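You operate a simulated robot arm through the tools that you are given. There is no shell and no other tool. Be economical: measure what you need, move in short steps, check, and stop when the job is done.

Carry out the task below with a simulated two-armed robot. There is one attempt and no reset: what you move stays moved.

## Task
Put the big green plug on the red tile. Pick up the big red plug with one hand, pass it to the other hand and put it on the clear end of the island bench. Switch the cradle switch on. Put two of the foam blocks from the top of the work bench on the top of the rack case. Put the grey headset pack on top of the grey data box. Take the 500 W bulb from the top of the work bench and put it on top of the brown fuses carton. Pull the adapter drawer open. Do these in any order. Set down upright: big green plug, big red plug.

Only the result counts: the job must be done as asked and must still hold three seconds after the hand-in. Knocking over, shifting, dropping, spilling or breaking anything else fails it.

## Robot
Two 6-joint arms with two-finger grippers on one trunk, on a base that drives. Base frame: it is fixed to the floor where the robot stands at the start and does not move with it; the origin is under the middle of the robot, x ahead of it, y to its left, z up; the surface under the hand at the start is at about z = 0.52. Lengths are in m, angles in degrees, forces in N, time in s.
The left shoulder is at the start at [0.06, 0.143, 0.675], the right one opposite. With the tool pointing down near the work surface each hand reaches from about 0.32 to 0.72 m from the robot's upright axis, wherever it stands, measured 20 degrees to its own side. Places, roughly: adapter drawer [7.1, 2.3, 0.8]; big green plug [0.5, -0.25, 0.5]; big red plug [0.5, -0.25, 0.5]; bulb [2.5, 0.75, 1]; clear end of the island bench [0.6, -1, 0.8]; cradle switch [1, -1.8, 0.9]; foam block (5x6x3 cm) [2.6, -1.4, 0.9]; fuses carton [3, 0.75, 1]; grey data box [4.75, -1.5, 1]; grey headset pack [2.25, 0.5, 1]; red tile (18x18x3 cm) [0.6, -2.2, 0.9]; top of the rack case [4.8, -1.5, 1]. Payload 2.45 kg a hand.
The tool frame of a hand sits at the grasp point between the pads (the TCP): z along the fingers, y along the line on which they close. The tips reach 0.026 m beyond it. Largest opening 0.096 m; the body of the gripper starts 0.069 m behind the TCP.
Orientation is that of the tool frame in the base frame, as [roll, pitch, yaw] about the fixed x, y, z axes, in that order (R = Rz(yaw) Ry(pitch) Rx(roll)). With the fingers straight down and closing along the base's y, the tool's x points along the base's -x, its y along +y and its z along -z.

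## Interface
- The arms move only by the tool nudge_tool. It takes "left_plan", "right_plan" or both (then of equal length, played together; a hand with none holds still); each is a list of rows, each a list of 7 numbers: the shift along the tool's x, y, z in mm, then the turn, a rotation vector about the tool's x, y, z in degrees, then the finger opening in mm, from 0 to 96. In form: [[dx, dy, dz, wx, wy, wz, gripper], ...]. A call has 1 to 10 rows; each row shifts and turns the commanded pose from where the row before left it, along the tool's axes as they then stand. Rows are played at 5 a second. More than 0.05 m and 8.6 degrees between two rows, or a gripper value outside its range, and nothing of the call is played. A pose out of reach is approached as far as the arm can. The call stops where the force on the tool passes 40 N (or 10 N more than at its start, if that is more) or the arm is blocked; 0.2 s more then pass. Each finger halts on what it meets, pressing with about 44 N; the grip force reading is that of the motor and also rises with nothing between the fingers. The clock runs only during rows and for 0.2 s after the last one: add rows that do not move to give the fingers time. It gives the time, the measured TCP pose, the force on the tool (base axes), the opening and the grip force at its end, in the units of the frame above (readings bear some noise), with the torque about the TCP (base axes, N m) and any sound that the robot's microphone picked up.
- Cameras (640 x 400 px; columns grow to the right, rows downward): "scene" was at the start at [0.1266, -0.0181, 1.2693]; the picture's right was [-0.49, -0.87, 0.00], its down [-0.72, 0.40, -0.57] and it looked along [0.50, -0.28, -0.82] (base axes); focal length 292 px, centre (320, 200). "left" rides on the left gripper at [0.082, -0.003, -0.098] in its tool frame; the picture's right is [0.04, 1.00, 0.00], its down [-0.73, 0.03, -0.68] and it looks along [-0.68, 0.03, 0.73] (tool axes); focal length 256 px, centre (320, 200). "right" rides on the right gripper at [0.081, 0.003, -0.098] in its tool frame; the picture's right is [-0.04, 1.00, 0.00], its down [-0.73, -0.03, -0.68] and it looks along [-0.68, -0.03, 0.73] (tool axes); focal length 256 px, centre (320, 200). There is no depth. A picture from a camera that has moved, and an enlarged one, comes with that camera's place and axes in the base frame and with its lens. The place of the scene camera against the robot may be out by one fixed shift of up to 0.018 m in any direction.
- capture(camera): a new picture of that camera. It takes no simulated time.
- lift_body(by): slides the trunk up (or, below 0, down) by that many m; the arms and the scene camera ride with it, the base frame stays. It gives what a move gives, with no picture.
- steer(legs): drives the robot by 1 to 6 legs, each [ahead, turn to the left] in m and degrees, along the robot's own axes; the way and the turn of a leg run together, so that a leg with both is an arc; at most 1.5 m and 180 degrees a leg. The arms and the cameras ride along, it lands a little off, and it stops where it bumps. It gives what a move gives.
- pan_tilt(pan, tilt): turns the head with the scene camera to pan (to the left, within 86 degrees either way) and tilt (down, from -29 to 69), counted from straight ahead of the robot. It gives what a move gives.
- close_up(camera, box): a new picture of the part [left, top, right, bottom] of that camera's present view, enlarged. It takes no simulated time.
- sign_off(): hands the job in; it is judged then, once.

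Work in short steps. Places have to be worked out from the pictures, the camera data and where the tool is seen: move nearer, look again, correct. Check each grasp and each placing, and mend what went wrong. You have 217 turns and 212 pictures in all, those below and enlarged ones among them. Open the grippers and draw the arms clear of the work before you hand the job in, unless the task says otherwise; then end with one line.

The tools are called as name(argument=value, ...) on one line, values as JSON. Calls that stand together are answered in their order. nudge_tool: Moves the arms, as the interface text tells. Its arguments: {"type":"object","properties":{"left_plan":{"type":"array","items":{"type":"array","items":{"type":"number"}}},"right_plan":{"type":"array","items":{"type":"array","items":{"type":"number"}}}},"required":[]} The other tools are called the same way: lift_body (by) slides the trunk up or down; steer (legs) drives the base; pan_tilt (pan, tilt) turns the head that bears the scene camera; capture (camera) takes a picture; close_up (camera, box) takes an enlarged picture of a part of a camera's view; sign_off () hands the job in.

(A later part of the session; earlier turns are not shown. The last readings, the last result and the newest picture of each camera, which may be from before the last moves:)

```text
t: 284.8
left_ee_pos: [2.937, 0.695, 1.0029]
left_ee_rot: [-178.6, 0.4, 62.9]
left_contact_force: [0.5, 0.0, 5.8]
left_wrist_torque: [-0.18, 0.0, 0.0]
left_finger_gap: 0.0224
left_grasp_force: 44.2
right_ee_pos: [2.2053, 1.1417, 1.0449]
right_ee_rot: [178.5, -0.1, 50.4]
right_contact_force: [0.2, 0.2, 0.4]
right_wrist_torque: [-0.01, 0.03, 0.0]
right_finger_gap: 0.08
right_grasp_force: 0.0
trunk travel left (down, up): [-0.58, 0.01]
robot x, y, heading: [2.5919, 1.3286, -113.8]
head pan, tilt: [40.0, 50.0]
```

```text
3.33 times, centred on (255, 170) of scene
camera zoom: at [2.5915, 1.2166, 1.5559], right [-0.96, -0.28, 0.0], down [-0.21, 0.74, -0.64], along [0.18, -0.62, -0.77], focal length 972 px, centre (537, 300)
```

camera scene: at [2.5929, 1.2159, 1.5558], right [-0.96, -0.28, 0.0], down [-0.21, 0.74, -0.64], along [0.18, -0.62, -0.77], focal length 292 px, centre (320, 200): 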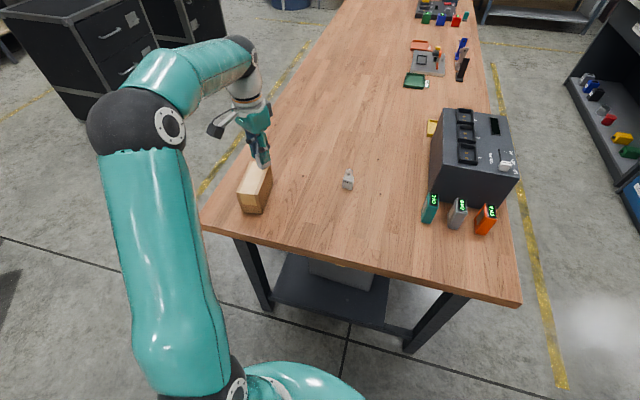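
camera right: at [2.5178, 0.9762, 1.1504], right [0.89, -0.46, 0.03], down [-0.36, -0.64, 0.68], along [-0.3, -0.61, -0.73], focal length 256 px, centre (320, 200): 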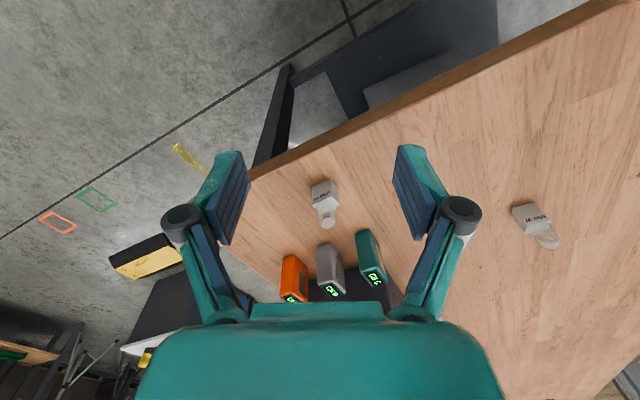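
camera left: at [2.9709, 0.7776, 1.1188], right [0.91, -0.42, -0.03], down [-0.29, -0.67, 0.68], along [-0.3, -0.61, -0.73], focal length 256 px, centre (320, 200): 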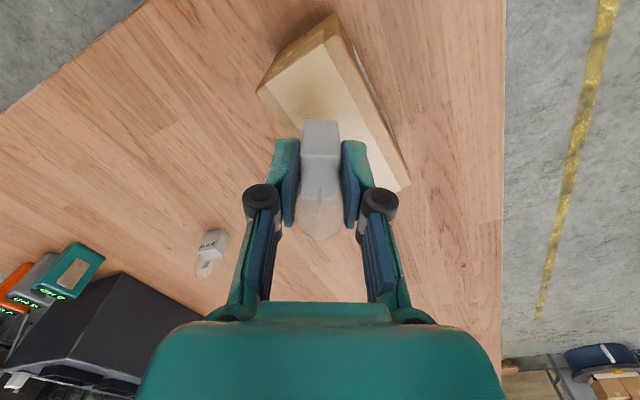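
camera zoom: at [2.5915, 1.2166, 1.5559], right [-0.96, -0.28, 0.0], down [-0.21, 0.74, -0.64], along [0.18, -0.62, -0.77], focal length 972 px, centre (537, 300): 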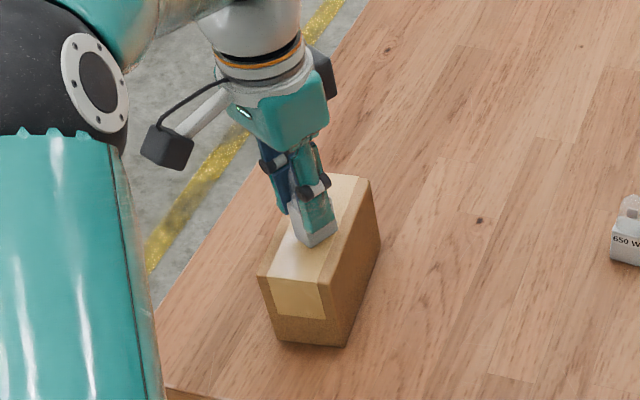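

Bulb is resting on the carton. Release gently and rise.

nudge_tool(left_plan=[[0, 0, 0, 0, 0, 0, 24], [0, 0, 0, 0, 0, 0, 32], [0, 0, 0, 0, 0, 0, 44], [0, 0, 0, 0, 0, 0, 44], [0, 0, -30, 0, 0, 0, 44], [0, 0, -45, 0, 0, 0, 44]])

close_up(camera="scene", box=[200, 110, 310, 230])

```text
t: 286.2
left_ee_pos: [2.9377, 0.6953, 1.0776]
left_ee_rot: [-178.4, 0.3, 62.8]
left_contact_force: [-0.8, 0.0, 0.7]
left_wrist_torque: [-0.04, -0.01, 0.01]
left_finger_gap: 0.044
left_grasp_force: 0.0
right_ee_pos: [2.2052, 1.1415, 1.0442]
right_ee_rot: [178.5, 0.0, 50.4]
right_contact_force: [0.6, -0.1, -0.2]
right_wrist_torque: [-0.04, 0.02, -0.01]
right_finger_gap: 0.0801
right_grasp_force: 0.0
trunk travel left (down, up): [-0.58, 0.01]
robot x, y, heading: [2.5916, 1.3318, -113.9]
head pan, tilt: [40.0, 50.0]
```

```text
3.33 times, centred on (255, 170) of scene
camera zoom: at [2.5916, 1.2166, 1.5558], right [-0.96, -0.28, 0.0], down [-0.21, 0.74, -0.64], along [0.18, -0.62, -0.77], focal length 972 px, centre (537, 300)
```

zoom: 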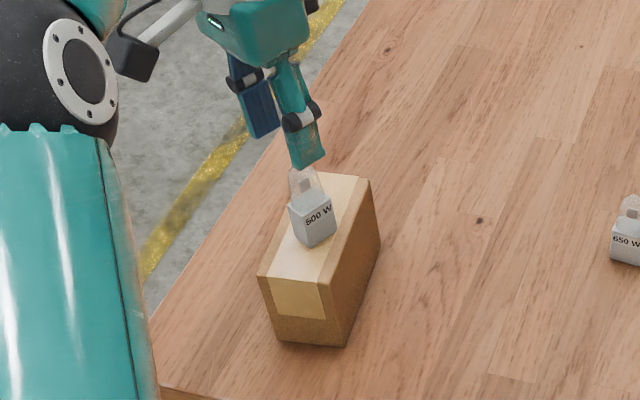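

Bulb stands on the carton. Retract the left hand, then turn back left and go slightly closer for the grey pack with the right hand.

nudge_tool(left_plan=[[0, 0, -45, 0, 0, 0, 60], [30, -20, 0, 0, 0, 0, 80], [40, -20, 0, 0, 0, 0, 80], [40, -20, 0, 0, 0, 0, 80], [40, 0, 0, 0, 0, 0, 80]], right_plan=[[0, 0, -20, 0, 0, 0, 80], [0, 35, 0, 0, 0, 0, 80], [0, 35, 0, 0, 0, 0, 80], [0, 35, 0, 0, 0, 0, 80], [0, 0, 0, 0, 0, 0, 80]])

steer(legs=[[0, 18]])

steer(legs=[[0.1, 0]])

capture(camera="right")

```text
t: 287.4
left_ee_pos: [2.9572, 0.8559, 1.1232]
left_ee_rot: [-178.4, 0.5, 62.9]
left_contact_force: [-0.6, 0.3, -0.1]
left_wrist_torque: [-0.05, 0.01, -0.01]
left_finger_gap: 0.0799
left_grasp_force: 0.0
right_ee_pos: [2.285, 1.0768, 1.0671]
right_ee_rot: [178.5, 0.0, 50.4]
right_contact_force: [0.3, 0.3, -0.1]
right_wrist_torque: [-0.02, -0.02, -0.02]
right_finger_gap: 0.0799
right_grasp_force: 0.0
trunk travel left (down, up): [-0.58, 0.01]
robot x, y, heading: [2.5872, 1.33, -113.7]
head pan, tilt: [40.0, 50.0]
```

```text
t: 288.9
left_ee_pos: [3.0851, 0.9891, 1.1235]
left_ee_rot: [-178.6, 0.4, 80.8]
left_contact_force: [-0.3, -0.1, 0.4]
left_wrist_torque: [0.01, 0.0, 0.05]
left_finger_gap: 0.0799
left_grasp_force: 0.1
right_ee_pos: [2.3766, 0.9927, 1.0663]
right_ee_rot: [178.5, 0.0, 68.4]
right_contact_force: [-0.2, -0.9, -0.3]
right_wrist_torque: [0.01, -0.02, 0.02]
right_finger_gap: 0.0801
right_grasp_force: 0.1
trunk travel left (down, up): [-0.58, 0.01]
robot x, y, heading: [2.585, 1.3309, -95.8]
head pan, tilt: [40.0, 50.0]
```

```text
t: 290.1
left_ee_pos: [3.0755, 0.8853, 1.1235]
left_ee_rot: [-178.5, 0.3, 80.8]
left_contact_force: [-0.9, -1.0, -0.1]
left_wrist_torque: [0.04, -0.01, -0.02]
left_finger_gap: 0.08
left_grasp_force: 0.1
right_ee_pos: [2.3664, 0.889, 1.0663]
right_ee_rot: [178.6, -0.1, 68.4]
right_contact_force: [0.1, -0.5, 0.5]
right_wrist_torque: [0.02, -0.01, -0.02]
right_finger_gap: 0.0798
right_grasp_force: 0.1
trunk travel left (down, up): [-0.58, 0.01]
robot x, y, heading: [2.5742, 1.2257, -96.1]
head pan, tilt: [40.0, 50.0]
```

```text
73 pictures are left
camera right: at [2.396, 0.9651, 1.1666], right [0.91, -0.4, 0.03], down [-0.31, -0.67, 0.68], along [-0.26, -0.63, -0.74], focal length 256 px, centre (320, 200)
```

right: 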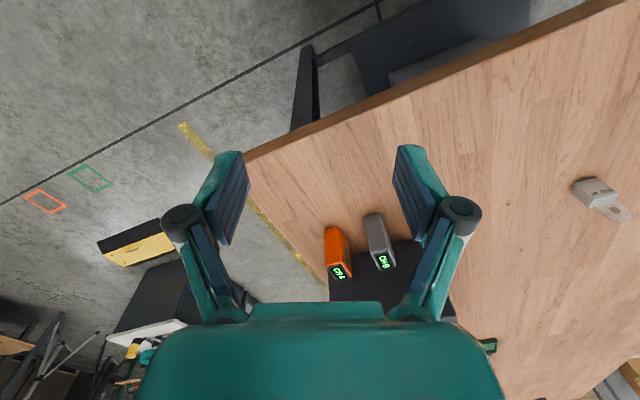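

nudge_tool(right_plan=[[-35, 0, 0, 0, 0, -7, 70], [-35, 0, 0, 0, 0, -7, 70], [-35, 0, 0, 0, 0, -7, 70], [-20, 0, 0, 0, 0, 0, 60], [0, 0, 0, 0, 0, 0, 60]])

capture(camera="right")

pan_tilt(pan=-15, tilt=55)

capture(camera="scene")

```text
t: 291.3
left_ee_pos: [3.075, 0.8868, 1.1232]
left_ee_rot: [-178.5, 0.4, 80.8]
left_contact_force: [0.0, 0.8, -0.1]
left_wrist_torque: [0.04, 0.03, -0.02]
left_finger_gap: 0.0802
left_grasp_force: 0.1
right_ee_pos: [2.3404, 0.7685, 1.0674]
right_ee_rot: [178.5, 0.5, 89.5]
right_contact_force: [0.6, 0.6, -0.3]
right_wrist_torque: [0.0, 0.02, -0.04]
right_finger_gap: 0.0598
right_grasp_force: 0.0
trunk travel left (down, up): [-0.58, 0.01]
robot x, y, heading: [2.5706, 1.2281, -95.7]
head pan, tilt: [40.0, 50.0]
```

```text
72 pictures are left
camera right: at [2.3403, 0.8507, 1.1672], right [1.0, -0.05, 0.02], down [-0.05, -0.73, 0.69], along [-0.02, -0.69, -0.73], focal length 256 px, centre (320, 200)
```

right: 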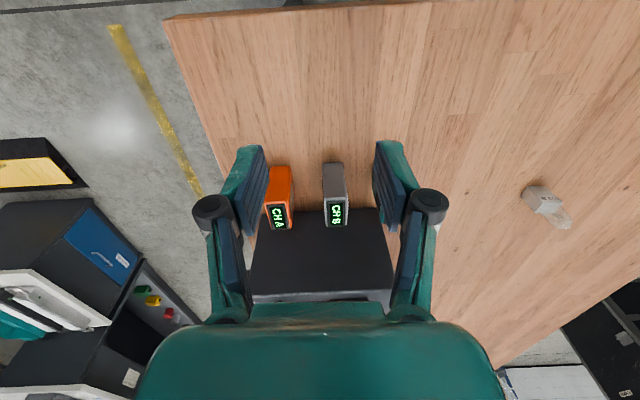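

```text
t: 292.5
left_ee_pos: [3.0754, 0.8863, 1.1226]
left_ee_rot: [-178.5, 0.4, 80.7]
left_contact_force: [-0.4, -0.5, 0.5]
left_wrist_torque: [-0.01, 0.03, 0.0]
left_finger_gap: 0.0803
left_grasp_force: 0.0
right_ee_pos: [2.3401, 0.768, 1.068]
right_ee_rot: [178.6, 0.5, 89.5]
right_contact_force: [-1.3, 0.8, 1.1]
right_wrist_torque: [-0.02, -0.05, 0.01]
right_finger_gap: 0.0601
right_grasp_force: 0.1
trunk travel left (down, up): [-0.58, 0.01]
robot x, y, heading: [2.5721, 1.2297, -96.0]
head pan, tilt: [-15.0, 55.0]
```

```text
71 pictures are left
camera scene: at [2.5437, 1.1156, 1.5493], right [-0.93, 0.35, 0.0], down [0.29, 0.77, -0.57], along [-0.2, -0.54, -0.82], focal length 292 px, centre (320, 200)
```

scene: 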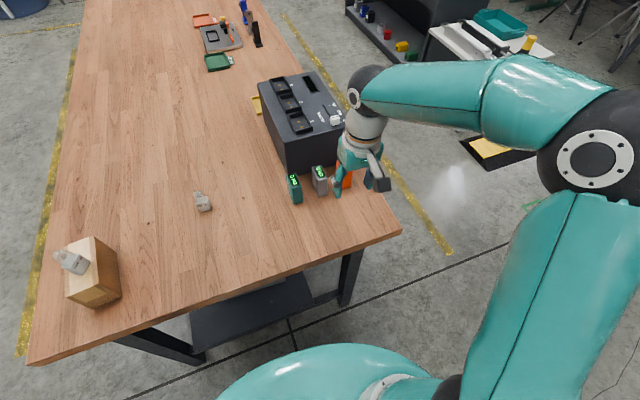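

The grey pack is near (2.353,0.622), top z≈0.95. To keep the gripper's rear box off the charger, I tilt the right tool 25° and approach between the packs.

nudge_tool(right_plan=[[0, 0, 0, 0, -8.3, 0, 50], [0, 0, 0, 0, -8.3, 0, 50], [0, 0, 0, 0, -8.3, 0, 50], [-37, 7, 30, 0, 0, 0, 50], [-37, 7, 30, 0, 0, 0, 50], [0, 0, 0, 0, 0, 0, 50]])

capture(camera="right")

close_up(camera="scene", box=[240, 60, 420, 220])

```text
t: 293.9
left_ee_pos: [3.0743, 0.8867, 1.1246]
left_ee_rot: [-178.5, 0.4, 80.9]
left_contact_force: [0.2, -0.5, -0.3]
left_wrist_torque: [0.01, -0.01, 0.01]
left_finger_gap: 0.0803
left_grasp_force: 0.1
right_ee_pos: [2.3556, 0.6767, 1.0455]
right_ee_rot: [178.5, 25.4, 88.8]
right_contact_force: [0.0, 0.3, 0.5]
right_wrist_torque: [0.0, 0.01, 0.02]
right_finger_gap: 0.0498
right_grasp_force: 0.0
trunk travel left (down, up): [-0.58, 0.01]
robot x, y, heading: [2.5733, 1.2285, -95.8]
head pan, tilt: [-15.0, 55.0]
```

```text
70 pictures are left
camera right: at [2.357, 0.793, 1.1009], right [1.0, -0.05, 0.04], down [-0.05, -0.37, 0.93], along [-0.03, -0.93, -0.37], focal length 256 px, centre (320, 200)
```

right: 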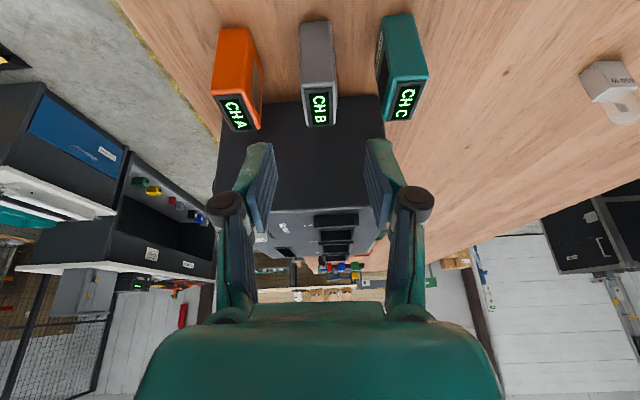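

```text
2.50 times, centred on (330, 140) of scene
camera zoom: at [2.5436, 1.1164, 1.5494], right [-0.93, 0.36, 0.0], down [0.29, 0.77, -0.57], along [-0.2, -0.54, -0.82], focal length 729 px, centre (295, 350)
```

zoom: 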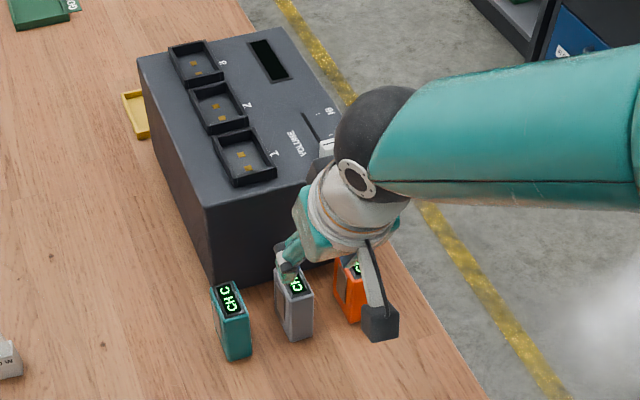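

nudge_tool(right_plan=[[0, -2, 40, 0, 0, 0, 50], [0, 0, 30, 0, 0, 0, 50], [0, 0, 0, 0, 0, 0, 50]])

capture(camera="right")

```text
t: 294.7
left_ee_pos: [3.0739, 0.8868, 1.1242]
left_ee_rot: [-178.5, 0.3, 80.8]
left_contact_force: [0.1, 0.3, 0.9]
left_wrist_torque: [-0.02, 0.01, 0.0]
left_finger_gap: 0.0803
left_grasp_force: 0.0
right_ee_pos: [2.355, 0.6472, 0.9832]
right_ee_rot: [178.4, 25.5, 88.9]
right_contact_force: [0.6, -0.1, -0.4]
right_wrist_torque: [-0.01, 0.0, -0.01]
right_finger_gap: 0.05
right_grasp_force: 0.2
trunk travel left (down, up): [-0.58, 0.01]
robot x, y, heading: [2.5734, 1.2276, -96.0]
head pan, tilt: [-15.0, 55.0]
```

```text
68 pictures are left
camera right: at [2.3571, 0.7626, 1.0387], right [1.0, -0.05, 0.04], down [-0.06, -0.37, 0.93], along [-0.03, -0.93, -0.37], focal length 256 px, centre (320, 200)
```

right: 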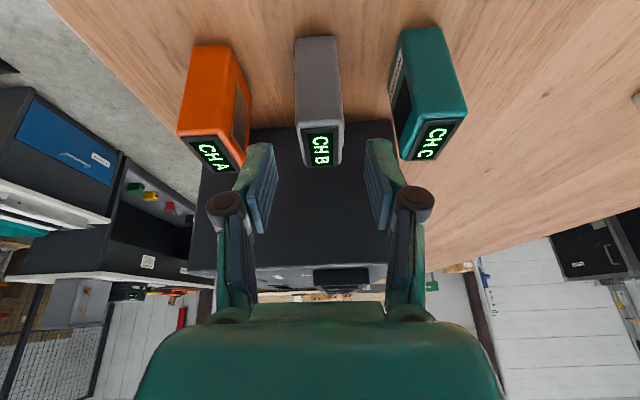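

nudge_tool(right_plan=[[0, 0, 25, 0, 0, 0, 50], [0, 0, 27, 0, 0, 0, 50], [0, 0, 0, 0, 0, 0, 50]])

capture(camera="right")

```text
t: 295.5
left_ee_pos: [3.0732, 0.8872, 1.1238]
left_ee_rot: [-178.4, 0.4, 80.8]
left_contact_force: [-1.0, 0.1, 0.8]
left_wrist_torque: [-0.01, -0.04, -0.01]
left_finger_gap: 0.08
left_grasp_force: 0.2
right_ee_pos: [2.3581, 0.6245, 0.9365]
right_ee_rot: [178.5, 25.5, 88.8]
right_contact_force: [0.2, 1.4, -0.2]
right_wrist_torque: [-0.04, -0.02, -0.03]
right_finger_gap: 0.0499
right_grasp_force: 0.0
trunk travel left (down, up): [-0.58, 0.01]
robot x, y, heading: [2.5732, 1.2216, -95.9]
head pan, tilt: [-15.0, 55.0]
```

```text
67 pictures are left
camera right: at [2.3585, 0.7401, 0.9924], right [1.0, -0.05, 0.04], down [-0.06, -0.37, 0.93], along [-0.03, -0.93, -0.37], focal length 256 px, centre (320, 200)
```

right: 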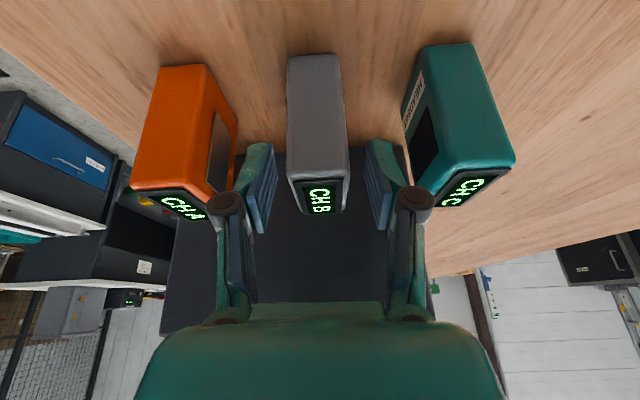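

nudge_tool(right_plan=[[0, 0, 0, 0, 0, 0, 35], [0, 0, 0, 0, 0, 0, 22], [0, 0, 0, 0, 0, 0, 16], [0, 0, 0, 0, 0, 0, 16], [0, 0, 0, 0, 0, 0, 16]])

nudge_tool(right_plan=[[-8, 0, -18, 0, 0, 0, 16], [-17, 0, -36, 0, 0, 0, 16], [-17, 0, -36, 0, 0, 0, 16], [-17, 0, -36, 0, 0, 0, 16]])

capture(camera="right")

close_up(camera="scene", box=[240, 60, 420, 220])

```text
t: 296.7
left_ee_pos: [3.0749, 0.8865, 1.1234]
left_ee_rot: [-178.6, 0.4, 80.8]
left_contact_force: [-0.6, 0.8, -0.4]
left_wrist_torque: [0.03, 0.01, 0.01]
left_finger_gap: 0.0799
left_grasp_force: 0.1
right_ee_pos: [2.3574, 0.6239, 0.9365]
right_ee_rot: [178.5, 25.4, 88.9]
right_contact_force: [-0.5, 0.3, 0.9]
right_wrist_torque: [0.07, 0.09, 0.02]
right_finger_gap: 0.0292
right_grasp_force: 44.3
trunk travel left (down, up): [-0.58, 0.01]
robot x, y, heading: [2.5732, 1.226, -95.7]
head pan, tilt: [-15.0, 55.0]
```

```text
t: 297.7
left_ee_pos: [3.0747, 0.8879, 1.1235]
left_ee_rot: [-178.5, 0.4, 80.8]
left_contact_force: [-0.3, 0.6, -0.3]
left_wrist_torque: [0.01, 0.0, 0.01]
left_finger_gap: 0.0801
left_grasp_force: 0.0
right_ee_pos: [2.351, 0.6272, 1.0758]
right_ee_rot: [178.6, 25.4, 88.8]
right_contact_force: [-0.2, 0.0, -1.2]
right_wrist_torque: [0.03, -0.01, 0.02]
right_finger_gap: 0.0293
right_grasp_force: 44.1
trunk travel left (down, up): [-0.58, 0.01]
robot x, y, heading: [2.5743, 1.2275, -96.0]
head pan, tilt: [-15.0, 55.0]
```

```text
66 pictures are left
camera right: at [2.3538, 0.7427, 1.1312], right [1.0, -0.05, 0.04], down [-0.06, -0.37, 0.93], along [-0.03, -0.93, -0.37], focal length 256 px, centre (320, 200)
```

right: 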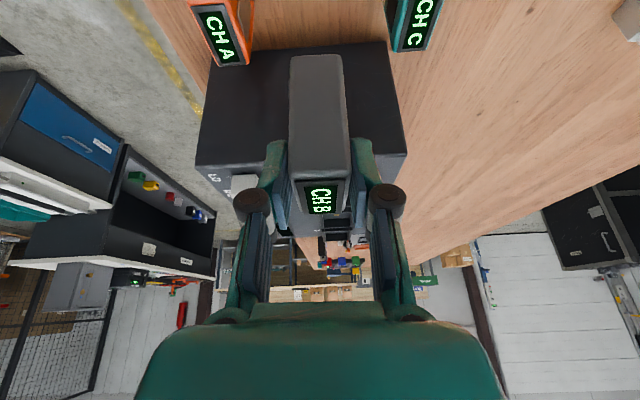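

```text
2.50 times, centred on (330, 140) of scene
camera zoom: at [2.5437, 1.1162, 1.5493], right [-0.93, 0.36, 0.0], down [0.29, 0.77, -0.57], along [-0.2, -0.54, -0.82], focal length 729 px, centre (295, 350)
```

zoom: 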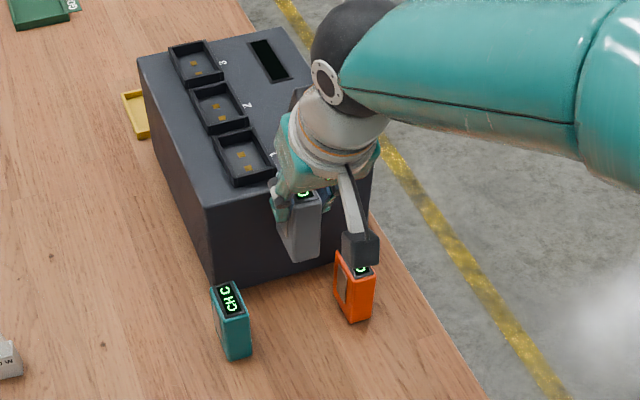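

Grey pack is in the right hand, upright. Tuck both hands and back away.

nudge_tool(right_plan=[[36, 0, -17, 0, 0, 0, 16], [36, 0, -17, 0, 0, 0, 16], [36, 0, -17, 0, 0, 0, 16], [20, 0, -9, 0, 0, 0, 16]], left_plan=[[0, -40, 0, 0, 0, 0, 80], [0, -40, 0, 0, 0, 0, 80], [-20, -40, 0, 0, 0, 0, 80], [-20, -40, 0, 0, 0, 0, 80]])

steer(legs=[[-0.5, 0]])

steer(legs=[[0, 90]])

```text
t: 298.7
left_ee_pos: [2.9097, 0.8702, 1.1272]
left_ee_rot: [-178.7, 0.4, 80.9]
left_contact_force: [-1.0, 0.5, 0.5]
left_wrist_torque: [0.01, 0.02, 0.01]
left_finger_gap: 0.0796
left_grasp_force: 0.1
right_ee_pos: [2.3502, 0.7685, 1.0758]
right_ee_rot: [178.6, 25.4, 88.9]
right_contact_force: [-0.4, 1.1, -1.4]
right_wrist_torque: [0.0, -0.01, 0.01]
right_finger_gap: 0.029
right_grasp_force: 43.7
trunk travel left (down, up): [-0.58, 0.01]
robot x, y, heading: [2.5736, 1.227, -95.8]
head pan, tilt: [-15.0, 55.0]
```

```text
t: 301.8
left_ee_pos: [2.9617, 1.3738, 1.1267]
left_ee_rot: [-178.5, 0.4, 80.5]
left_contact_force: [0.3, 0.7, 0.4]
left_wrist_torque: [-0.05, 0.0, 0.01]
left_finger_gap: 0.0799
left_grasp_force: 0.1
right_ee_pos: [2.4015, 1.2737, 1.0753]
right_ee_rot: [178.5, 25.5, 88.5]
right_contact_force: [-0.5, 0.4, -2.7]
right_wrist_torque: [0.03, -0.02, -0.01]
right_finger_gap: 0.0296
right_grasp_force: 44.3
trunk travel left (down, up): [-0.58, 0.01]
robot x, y, heading: [2.6282, 1.7312, -96.4]
head pan, tilt: [-15.0, 55.0]
```

```text
t: 305.2
left_ee_pos: [3.0851, 1.9082, 1.1263]
left_ee_rot: [-178.4, 0.2, 148.4]
left_contact_force: [-0.7, 1.2, -0.3]
left_wrist_torque: [-0.05, 0.01, -0.03]
left_finger_gap: 0.0801
left_grasp_force: 0.1
right_ee_pos: [2.9676, 1.3514, 1.0756]
right_ee_rot: [178.8, 25.3, 156.6]
right_contact_force: [0.9, 0.4, -1.9]
right_wrist_torque: [-0.05, 0.08, -0.05]
right_finger_gap: 0.0297
right_grasp_force: 43.7
trunk travel left (down, up): [-0.58, 0.01]
robot x, y, heading: [2.6092, 1.6998, -26.8]
head pan, tilt: [-15.0, 55.0]
stopped in leg 1: the robot was blocked; the commanded pose is now the measured one
```

steer(legs=[[0, 26]])

steer(legs=[[1.15, 0]])

steer(legs=[[0, -60]])

```text
t: 307.1
left_ee_pos: [2.9453, 2.0927, 1.1283]
left_ee_rot: [-178.4, 0.2, 174.3]
left_contact_force: [-0.2, -1.1, -0.2]
left_wrist_torque: [0.01, -0.01, 0.04]
left_finger_gap: 0.08
left_grasp_force: 0.0
right_ee_pos: [3.0813, 1.5384, 1.0765]
right_ee_rot: [178.5, 25.4, -177.7]
right_contact_force: [0.2, -0.4, -2.4]
right_wrist_torque: [0.03, 0.06, -0.02]
right_finger_gap: 0.0293
right_grasp_force: 44.2
trunk travel left (down, up): [-0.58, 0.01]
robot x, y, heading: [2.6058, 1.6818, -1.2]
head pan, tilt: [-15.0, 55.0]
```

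```text
t: 313.1
left_ee_pos: [4.1006, 2.06, 1.1287]
left_ee_rot: [-178.5, 0.3, 173.9]
left_contact_force: [1.0, 0.4, -0.3]
left_wrist_torque: [0.01, 0.05, 0.03]
left_finger_gap: 0.08
left_grasp_force: 0.0
right_ee_pos: [4.2356, 1.5073, 1.0762]
right_ee_rot: [178.4, 25.3, -177.9]
right_contact_force: [0.0, -0.1, -1.8]
right_wrist_torque: [0.02, 0.03, 0.0]
right_finger_gap: 0.0294
right_grasp_force: 44.0
trunk travel left (down, up): [-0.58, 0.01]
robot x, y, heading: [3.7619, 1.65, -1.5]
head pan, tilt: [-15.0, 55.0]
```

```text
t: 316.4
left_ee_pos: [4.2859, 1.5634, 1.129]
left_ee_rot: [-178.6, 0.3, 114.5]
left_contact_force: [-0.1, 0.2, -0.5]
left_wrist_torque: [0.02, 0.01, 0.02]
left_finger_gap: 0.08
left_grasp_force: 0.1
right_ee_pos: [3.878, 1.1671, 1.0768]
right_ee_rot: [178.5, 25.3, 122.5]
right_contact_force: [0.0, 0.3, -2.2]
right_wrist_torque: [0.03, 0.0, 0.02]
right_finger_gap: 0.0295
right_grasp_force: 43.8
trunk travel left (down, up): [-0.58, 0.01]
robot x, y, heading: [3.7941, 1.663, -61.1]
head pan, tilt: [-15.0, 55.0]
```

steer(legs=[[0, -30]])

steer(legs=[[1.5, 0], [1.5, 0], [0.27, 0]])

steer(legs=[[0, 60]])

steer(legs=[[0, 30]])

```text
t: 318.4
left_ee_pos: [4.172, 1.3328, 1.1282]
left_ee_rot: [-178.6, 0.3, 84.7]
left_contact_force: [0.2, 0.1, 0.7]
left_wrist_torque: [-0.01, 0.02, -0.02]
left_finger_gap: 0.0803
left_grasp_force: 0.1
right_ee_pos: [3.6206, 1.191, 1.0781]
right_ee_rot: [178.6, 25.4, 92.9]
right_contact_force: [-0.3, 0.1, -1.4]
right_wrist_torque: [0.02, 0.03, -0.06]
right_finger_gap: 0.0292
right_grasp_force: 43.9
trunk travel left (down, up): [-0.58, 0.01]
robot x, y, heading: [3.8042, 1.6685, -90.2]
head pan, tilt: [-15.0, 55.0]
```

```text
t: 334.5
left_ee_pos: [4.1299, -1.9074, 1.1287]
left_ee_rot: [-178.5, 0.2, 84.0]
left_contact_force: [0.5, 0.3, 0.2]
left_wrist_torque: [0.02, -0.02, 0.01]
left_finger_gap: 0.08
left_grasp_force: 0.0
right_ee_pos: [3.5757, -2.0421, 1.0764]
right_ee_rot: [178.6, 25.3, 92.2]
right_contact_force: [-0.1, -0.4, -2.1]
right_wrist_torque: [0.06, -0.02, -0.03]
right_finger_gap: 0.0294
right_grasp_force: 44.0
trunk travel left (down, up): [-0.58, 0.01]
robot x, y, heading: [3.7715, -1.5691, -91.4]
head pan, tilt: [-15.0, 55.0]
```

```text
t: 338.1
left_ee_pos: [4.2468, -1.4277, 1.1313]
left_ee_rot: [-178.4, 0.2, 143.8]
left_contact_force: [0.7, 1.5, -0.2]
left_wrist_torque: [-0.05, 0.04, -0.04]
left_finger_gap: 0.08
left_grasp_force: 0.1
right_ee_pos: [4.0849, -1.9732, 1.0796]
right_ee_rot: [178.7, 25.3, 151.8]
right_contact_force: [0.5, 0.4, -2.0]
right_wrist_torque: [-0.01, 0.07, -0.03]
right_finger_gap: 0.0292
right_grasp_force: 43.9
trunk travel left (down, up): [-0.58, 0.01]
robot x, y, heading: [3.7536, -1.5956, -31.7]
head pan, tilt: [-15.0, 55.0]
stopped in leg 1: the robot was blocked; the commanded pose is now the measured one
```

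```text
t: 340.1
left_ee_pos: [4.0959, -1.2082, 1.1306]
left_ee_rot: [-178.6, 0.4, 173.7]
left_contact_force: [-0.7, 0.3, 0.2]
left_wrist_torque: [-0.01, 0.02, 0.0]
left_finger_gap: 0.08
left_grasp_force: 0.0
right_ee_pos: [4.2284, -1.7607, 1.0796]
right_ee_rot: [178.5, 25.4, -178.3]
right_contact_force: [-0.2, -0.5, -1.8]
right_wrist_torque: [-0.04, 0.02, 0.04]
right_finger_gap: 0.0291
right_grasp_force: 43.8
trunk travel left (down, up): [-0.58, 0.01]
robot x, y, heading: [3.756, -1.615, -1.9]
head pan, tilt: [-15.0, 55.0]
```

steer(legs=[[0.33, 5]])

pan_tilt(pan=0, tilt=45)

capture(camera="scene")

capture(camera="right")

```text
t: 342.3
left_ee_pos: [4.3919, -1.177, 1.1313]
left_ee_rot: [-178.5, 0.3, 178.5]
left_contact_force: [-0.2, -0.4, 0.3]
left_wrist_torque: [-0.02, -0.02, 0.03]
left_finger_gap: 0.0801
left_grasp_force: 0.0
right_ee_pos: [4.5695, -1.7194, 1.0803]
right_ee_rot: [178.7, 25.5, -173.5]
right_contact_force: [0.2, 0.4, -1.8]
right_wrist_torque: [-0.01, 0.04, 0.0]
right_finger_gap: 0.0291
right_grasp_force: 43.6
trunk travel left (down, up): [-0.58, 0.01]
robot x, y, heading: [4.0852, -1.6154, 3.0]
head pan, tilt: [-15.0, 55.0]
```

```text
t: 343.1
left_ee_pos: [4.3911, -1.1764, 1.1328]
left_ee_rot: [-178.5, 0.4, 178.5]
left_contact_force: [-0.3, -0.3, -0.8]
left_wrist_torque: [0.0, -0.03, 0.01]
left_finger_gap: 0.0798
left_grasp_force: 0.1
right_ee_pos: [4.5685, -1.7175, 1.0808]
right_ee_rot: [178.6, 25.5, -173.6]
right_contact_force: [0.8, 0.4, -2.0]
right_wrist_torque: [-0.01, 0.04, 0.02]
right_finger_gap: 0.0294
right_grasp_force: 44.0
trunk travel left (down, up): [-0.58, 0.01]
robot x, y, heading: [4.0835, -1.6147, 2.9]
head pan, tilt: [0.0, 45.0]
```

```text
64 pictures are left
camera scene: at [4.2305, -1.5906, 1.5626], right [0.05, -1.0, 0.0], down [-0.71, -0.04, -0.71], along [0.71, 0.04, -0.71], focal length 292 px, centre (320, 200)
```

scene: 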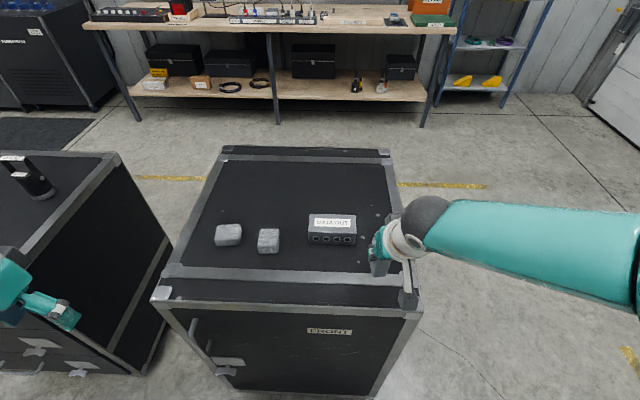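

```text
63 pictures are left
camera right: at [4.4524, -1.7308, 1.136], right [-0.09, 1.0, 0.04], down [0.38, 0.0, 0.93], along [0.92, 0.1, -0.37], focal length 256 px, centre (320, 200)
```

right: 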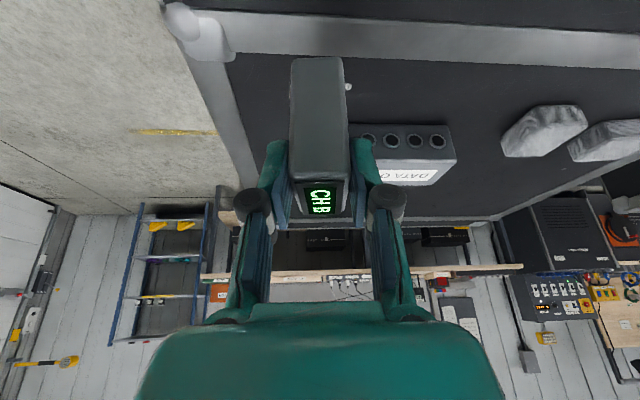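

Data box top ≈ z 1.012, centred at (4.70,-1.596). Raise the pack and bring it over the box.

nudge_tool(right_plan=[[-13, 0, -27, 0, 0, 0, 16], [-32, 26, 15, 0, 0, 0, 16], [-32, 26, 15, 0, 0, 0, 16], [-32, 26, 15, 0, 0, 0, 16], [-33, 27, 16, 0, 0, 0, 16], [0, 0, 0, 0, 0, 0, 16]])

capture(camera="right")

close_up(camera="scene", box=[200, 130, 420, 290])

```text
t: 344.5
left_ee_pos: [4.3905, -1.1766, 1.1331]
left_ee_rot: [-178.6, 0.4, 178.4]
left_contact_force: [-0.5, -0.1, 0.1]
left_wrist_torque: [0.05, -0.02, 0.0]
left_finger_gap: 0.0797
left_grasp_force: 0.1
right_ee_pos: [4.6969, -1.5966, 1.1129]
right_ee_rot: [178.4, 25.4, -173.5]
right_contact_force: [0.3, -0.9, -1.7]
right_wrist_torque: [-0.01, 0.02, 0.03]
right_finger_gap: 0.0292
right_grasp_force: 43.3
trunk travel left (down, up): [-0.58, 0.01]
robot x, y, heading: [4.086, -1.6159, 3.3]
head pan, tilt: [0.0, 45.0]
```

```text
62 pictures are left
camera right: at [4.5795, -1.6092, 1.1681], right [-0.09, 1.0, 0.04], down [0.38, 0.0, 0.93], along [0.92, 0.1, -0.37], focal length 256 px, centre (320, 200)
```

right: 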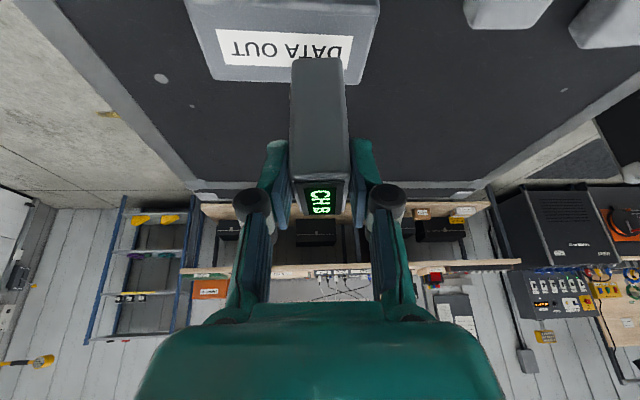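

```text
2.50 times, centred on (310, 210) of scene
camera zoom: at [4.2296, -1.5912, 1.5628], right [0.05, -1.0, 0.0], down [-0.71, -0.04, -0.71], along [0.71, 0.04, -0.71], focal length 729 px, centre (345, 175)
```

zoom: 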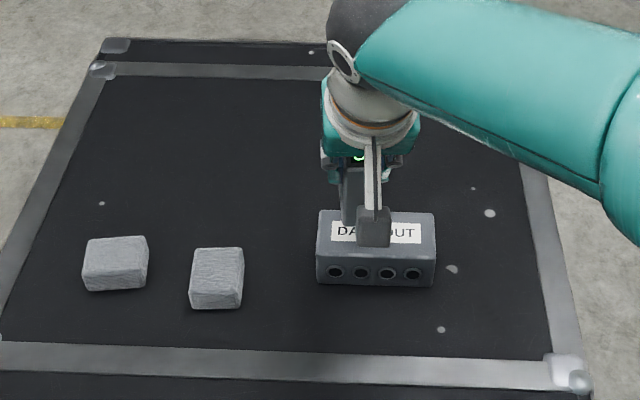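

nudge_tool(right_plan=[[-4, -18, 2, 0, 0, 0, 16], [8, 0, 16, 0, 0, 0, 16], [5, 0, 11, 0, 0, 0, 16], [0, 0, 0, 0, 0, 0, 16]])

capture(camera="right")

close_up(camera="scene", box=[280, 150, 400, 260])

```text
t: 345.5
left_ee_pos: [4.3917, -1.1773, 1.1323]
left_ee_rot: [-178.4, 0.3, 178.5]
left_contact_force: [-1.2, -0.8, 0.4]
left_wrist_torque: [-0.02, 0.02, 0.02]
left_finger_gap: 0.08
left_grasp_force: 0.1
right_ee_pos: [4.7043, -1.6136, 1.0819]
right_ee_rot: [178.5, 25.4, -173.4]
right_contact_force: [0.6, -0.2, -1.3]
right_wrist_torque: [-0.02, 0.05, -0.02]
right_finger_gap: 0.0293
right_grasp_force: 43.9
trunk travel left (down, up): [-0.58, 0.01]
robot x, y, heading: [4.0857, -1.614, 3.1]
head pan, tilt: [0.0, 45.0]
```

```text
60 pictures are left
camera right: at [4.5876, -1.6258, 1.1383], right [-0.09, 1.0, 0.04], down [0.38, 0.0, 0.93], along [0.92, 0.1, -0.37], focal length 256 px, centre (320, 200)
```

right: 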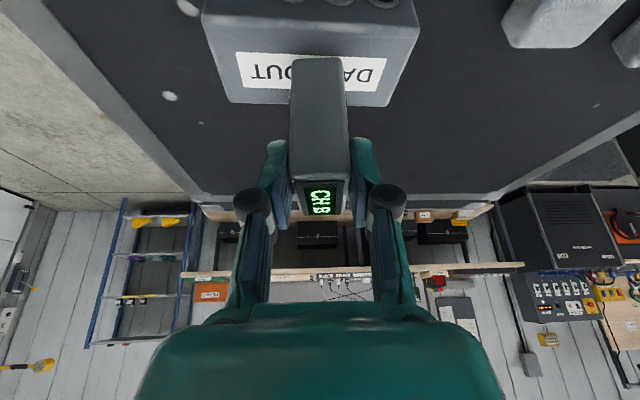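

```text
3.64 times, centred on (340, 205) of scene
camera zoom: at [4.2309, -1.59, 1.5627], right [0.05, -1.0, 0.0], down [-0.71, -0.04, -0.71], along [0.71, 0.04, -0.71], focal length 1061 px, centre (247, 182)
```

zoom: 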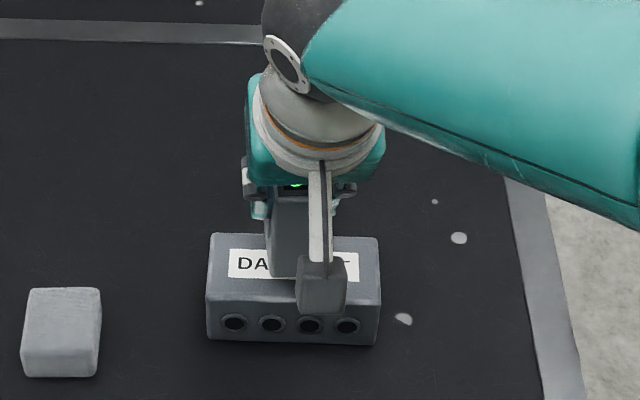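

nudge_tool(right_plan=[[6, 0, -3, 0, 0, 0, 16], [2, 0, 5, 0, 0, 0, 16], [2, 0, 3, 0, 0, 0, 16], [1, 0, 2, 0, 0, 0, 16], [0, 0, 0, 0, 0, 0, 16]])

```text
t: 346.7
left_ee_pos: [4.3895, -1.1773, 1.1336]
left_ee_rot: [-178.5, 0.3, 178.4]
left_contact_force: [0.3, 0.6, -0.3]
left_wrist_torque: [-0.01, -0.03, 0.0]
left_finger_gap: 0.0801
left_grasp_force: 0.1
right_ee_pos: [4.6966, -1.6141, 1.0778]
right_ee_rot: [178.4, 26.0, -173.5]
right_contact_force: [6.5, 2.3, 26.7]
right_wrist_torque: [-0.25, -0.22, 0.07]
right_finger_gap: 0.0291
right_grasp_force: 44.6
trunk travel left (down, up): [-0.58, 0.01]
robot x, y, heading: [4.0874, -1.6157, 2.6]
head pan, tilt: [0.0, 45.0]
```

In contact. Ease 2 mm, release, and withdraw along the tool axis.

nudge_tool(right_plan=[[-1, 0, -2, 0, 0, 0, 16], [0, 0, 0, 0, 0, 0, 32], [0, 0, 0, 0, 0, 0, 44], [0, 0, 0, 0, 0, 0, 56], [0, 0, -30, 0, 0, 0, 56], [0, 0, -45, 0, 0, 0, 56], [0, 0, -45, 0, 0, 0, 56]])

capture(camera="right")

close_up(camera="scene", box=[200, 130, 420, 290])

```text
t: 348.3
left_ee_pos: [4.3907, -1.1757, 1.133]
left_ee_rot: [-178.6, 0.5, 178.5]
left_contact_force: [0.2, 0.0, 0.1]
left_wrist_torque: [0.02, 0.0, -0.02]
left_finger_gap: 0.08
left_grasp_force: 0.1
right_ee_pos: [4.6421, -1.622, 1.1849]
right_ee_rot: [178.5, 25.4, -173.5]
right_contact_force: [-0.2, -0.9, 0.8]
right_wrist_torque: [0.0, 0.02, 0.0]
right_finger_gap: 0.0558
right_grasp_force: 0.0
trunk travel left (down, up): [-0.58, 0.01]
robot x, y, heading: [4.0878, -1.6136, 2.6]
head pan, tilt: [0.0, 45.0]
```

```text
58 pictures are left
camera right: at [4.5257, -1.6343, 1.2391], right [-0.09, 1.0, 0.04], down [0.37, 0.0, 0.93], along [0.92, 0.1, -0.37], focal length 256 px, centre (320, 200)
```

right: 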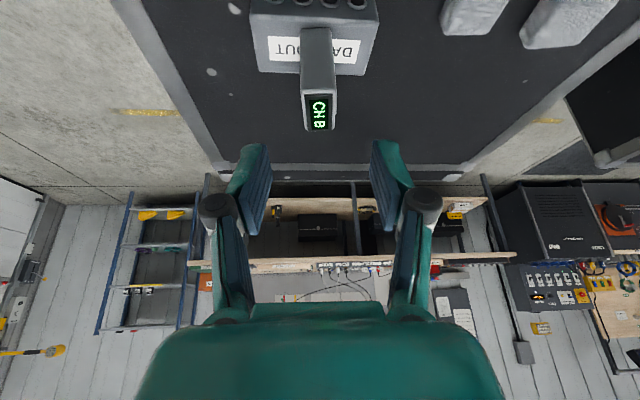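

```text
2.50 times, centred on (310, 210) of scene
camera zoom: at [4.229, -1.5906, 1.5628], right [0.05, -1.0, 0.0], down [-0.71, -0.04, -0.71], along [0.71, 0.04, -0.71], focal length 729 px, centre (345, 175)
```

zoom: 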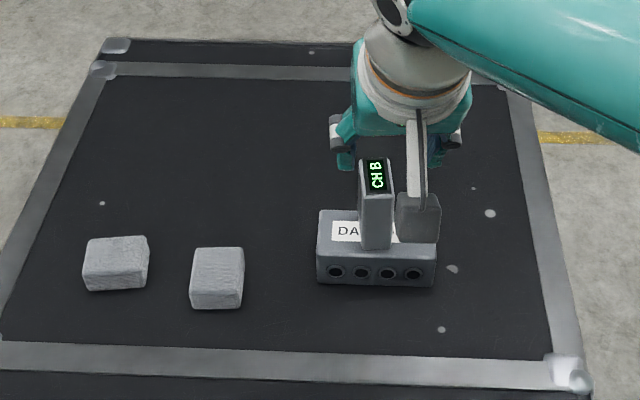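

Pack stands on the data box. Now the adapter drawer: back off, straighten and tuck the right hand, and drive toward the gap between the cases.

steer(legs=[[-0.35, 0]])

nudge_tool(right_plan=[[0, -30, 0, 0, 8.4, 0, 80], [20, -30, 0, 0, 8.4, 0, 80], [20, -30, 0, 0, 8.4, 0, 80], [20, -30, 30, 0, 0, 0, 80], [0, 0, 40, 0, 0, 0, 80]], left_plan=[[0, -20, 0, 0, 0, 0, 80], [-20, -30, 0, 0, 0, 0, 80], [-20, -30, 0, 0, 0, 0, 80], [0, 0, 30, 0, 0, 0, 80], [0, 0, 30, 0, 0, 0, 80]])

steer(legs=[[0, 60]])

steer(legs=[[0, 30]])

```text
t: 350.6
left_ee_pos: [4.04, -1.1944, 1.1329]
left_ee_rot: [-178.6, 0.3, 178.5]
left_contact_force: [0.4, 0.2, 0.3]
left_wrist_torque: [0.02, -0.06, 0.0]
left_finger_gap: 0.0801
left_grasp_force: 0.0
right_ee_pos: [4.2917, -1.6403, 1.1826]
right_ee_rot: [178.6, 25.4, -173.4]
right_contact_force: [-0.5, 0.0, 0.5]
right_wrist_torque: [0.04, 0.02, 0.06]
right_finger_gap: 0.0562
right_grasp_force: 0.1
trunk travel left (down, up): [-0.58, 0.01]
robot x, y, heading: [3.7314, -1.6336, 3.2]
head pan, tilt: [0.0, 45.0]
```

```text
t: 351.8
left_ee_pos: [4.082, -1.2767, 1.0737]
left_ee_rot: [-178.5, 0.3, 178.5]
left_contact_force: [0.8, 0.3, -0.8]
left_wrist_torque: [-0.03, 0.03, 0.0]
left_finger_gap: 0.0798
left_grasp_force: 0.0
right_ee_pos: [4.2501, -1.7625, 1.0994]
right_ee_rot: [178.7, 0.2, -172.8]
right_contact_force: [1.1, -0.1, 0.0]
right_wrist_torque: [-0.08, 0.06, -0.01]
right_finger_gap: 0.0801
right_grasp_force: 0.0
trunk travel left (down, up): [-0.58, 0.01]
robot x, y, heading: [3.7356, -1.6312, 3.3]
head pan, tilt: [0.0, 45.0]
```

```text
t: 355.4
left_ee_pos: [3.597, -1.1527, 1.0742]
left_ee_rot: [-178.3, 0.3, -121.6]
left_contact_force: [-0.9, 0.4, -0.1]
left_wrist_torque: [0.03, -0.04, 0.01]
left_finger_gap: 0.0797
left_grasp_force: 0.1
right_ee_pos: [4.1018, -1.2496, 1.1019]
right_ee_rot: [178.9, 0.1, -112.6]
right_contact_force: [-0.8, 1.1, -0.2]
right_wrist_torque: [-0.04, -0.06, -0.01]
right_finger_gap: 0.08
right_grasp_force: 0.2
trunk travel left (down, up): [-0.58, 0.01]
robot x, y, heading: [3.7714, -1.6484, 62.9]
head pan, tilt: [0.0, 45.0]
stopped in leg 1: the robot was blocked; the commanded pose is now the measured one
```

```text
t: 357.5
left_ee_pos: [3.3712, -1.3103, 1.075]
left_ee_rot: [-178.4, 0.4, -90.8]
left_contact_force: [0.5, 0.7, -0.3]
left_wrist_torque: [-0.03, -0.01, -0.03]
left_finger_gap: 0.08
left_grasp_force: 0.1
right_ee_pos: [3.8558, -1.1383, 1.1001]
right_ee_rot: [178.6, 0.2, -82.3]
right_contact_force: [1.3, 0.2, 1.0]
right_wrist_torque: [0.02, 0.0, -0.02]
right_finger_gap: 0.0801
right_grasp_force: 0.0
trunk travel left (down, up): [-0.58, 0.01]
robot x, y, heading: [3.7937, -1.6526, 93.3]
head pan, tilt: [0.0, 45.0]
```

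steer(legs=[[1.5, 0], [0.42, 0]])

steer(legs=[[0, -55]])

pan_tilt(pan=0, tilt=20)

capture(camera="scene")

```text
t: 367.4
left_ee_pos: [3.2693, 0.6358, 1.075]
left_ee_rot: [-178.5, 0.3, -91.0]
left_contact_force: [-0.1, 0.6, -0.2]
left_wrist_torque: [-0.02, 0.0, 0.01]
left_finger_gap: 0.08
left_grasp_force: 0.1
right_ee_pos: [3.7545, 0.8078, 1.1005]
right_ee_rot: [178.8, 0.1, -82.4]
right_contact_force: [0.5, 0.5, -0.5]
right_wrist_torque: [-0.03, 0.0, -0.02]
right_finger_gap: 0.0797
right_grasp_force: 0.0
trunk travel left (down, up): [-0.58, 0.01]
robot x, y, heading: [3.6903, 0.2945, 93.1]
head pan, tilt: [0.0, 45.0]
```

```text
t: 370.5
left_ee_pos: [3.7257, 0.8347, 1.0764]
left_ee_rot: [-178.5, 0.3, -146.0]
left_contact_force: [0.2, 0.6, -0.5]
left_wrist_torque: [-0.03, -0.02, 0.01]
left_finger_gap: 0.0804
left_grasp_force: 0.0
right_ee_pos: [4.1457, 0.5379, 1.1026]
right_ee_rot: [178.7, 0.2, -137.3]
right_contact_force: [-0.4, -0.4, -0.2]
right_wrist_torque: [-0.01, -0.02, 0.02]
right_finger_gap: 0.0802
right_grasp_force: 0.0
trunk travel left (down, up): [-0.58, 0.01]
robot x, y, heading: [3.6687, 0.3265, 38.1]
head pan, tilt: [0.0, 45.0]
```

```text
t: 371.4
left_ee_pos: [3.726, 0.8359, 1.0767]
left_ee_rot: [-178.5, 0.3, -145.9]
left_contact_force: [0.4, 0.0, 0.6]
left_wrist_torque: [0.01, 0.0, 0.01]
left_finger_gap: 0.0802
left_grasp_force: 0.0
right_ee_pos: [4.145, 0.5393, 1.1019]
right_ee_rot: [178.6, 0.2, -137.3]
right_contact_force: [-0.1, 0.4, -0.5]
right_wrist_torque: [-0.02, -0.01, 0.0]
right_finger_gap: 0.08
right_grasp_force: 0.1
trunk travel left (down, up): [-0.58, 0.01]
robot x, y, heading: [3.6667, 0.3241, 38.4]
head pan, tilt: [0.0, 20.0]
```

```text
56 pictures are left
camera scene: at [3.7916, 0.4395, 1.6012], right [0.62, -0.78, 0.0], down [-0.27, -0.21, -0.94], along [0.74, 0.58, -0.34], focal length 292 px, centre (320, 200)
```

scene: 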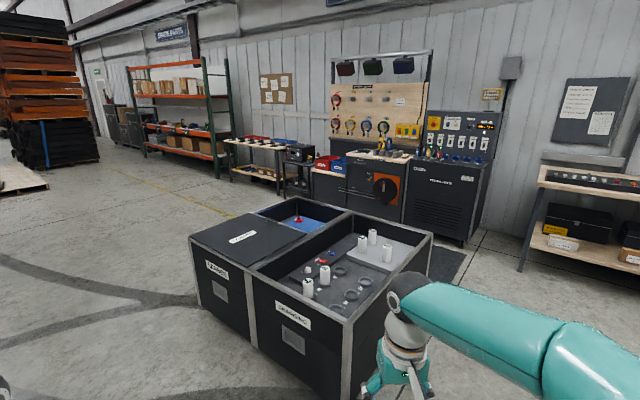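

close_up(camera="scene", box=[290, 80, 510, 250])

close_up(camera="scene", box=[300, 130, 430, 220])

```text
2.35 times, centred on (400, 165) of scene
camera zoom: at [3.7916, 0.4395, 1.6012], right [0.62, -0.78, 0.0], down [-0.27, -0.21, -0.94], along [0.74, 0.58, -0.34], focal length 686 px, centre (132, 282)
```

zoom: 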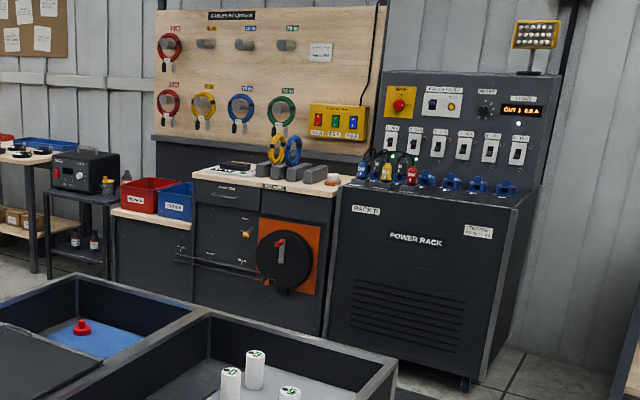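

```text
4.44 times, centred on (365, 175) of scene
camera zoom: at [3.7916, 0.4395, 1.6012], right [0.62, -0.78, 0.0], down [-0.27, -0.21, -0.94], along [0.74, 0.58, -0.34], focal length 1297 px, centre (120, 311)
```

zoom: 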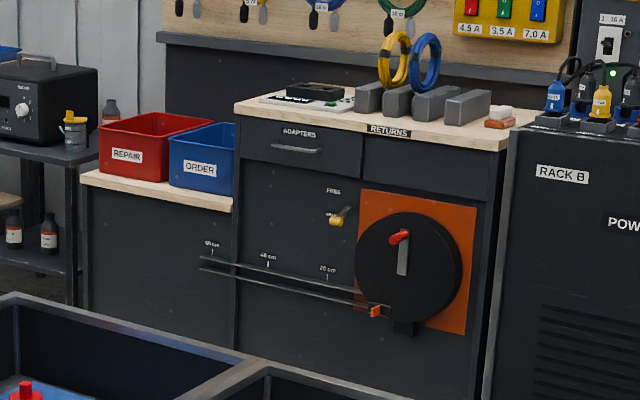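

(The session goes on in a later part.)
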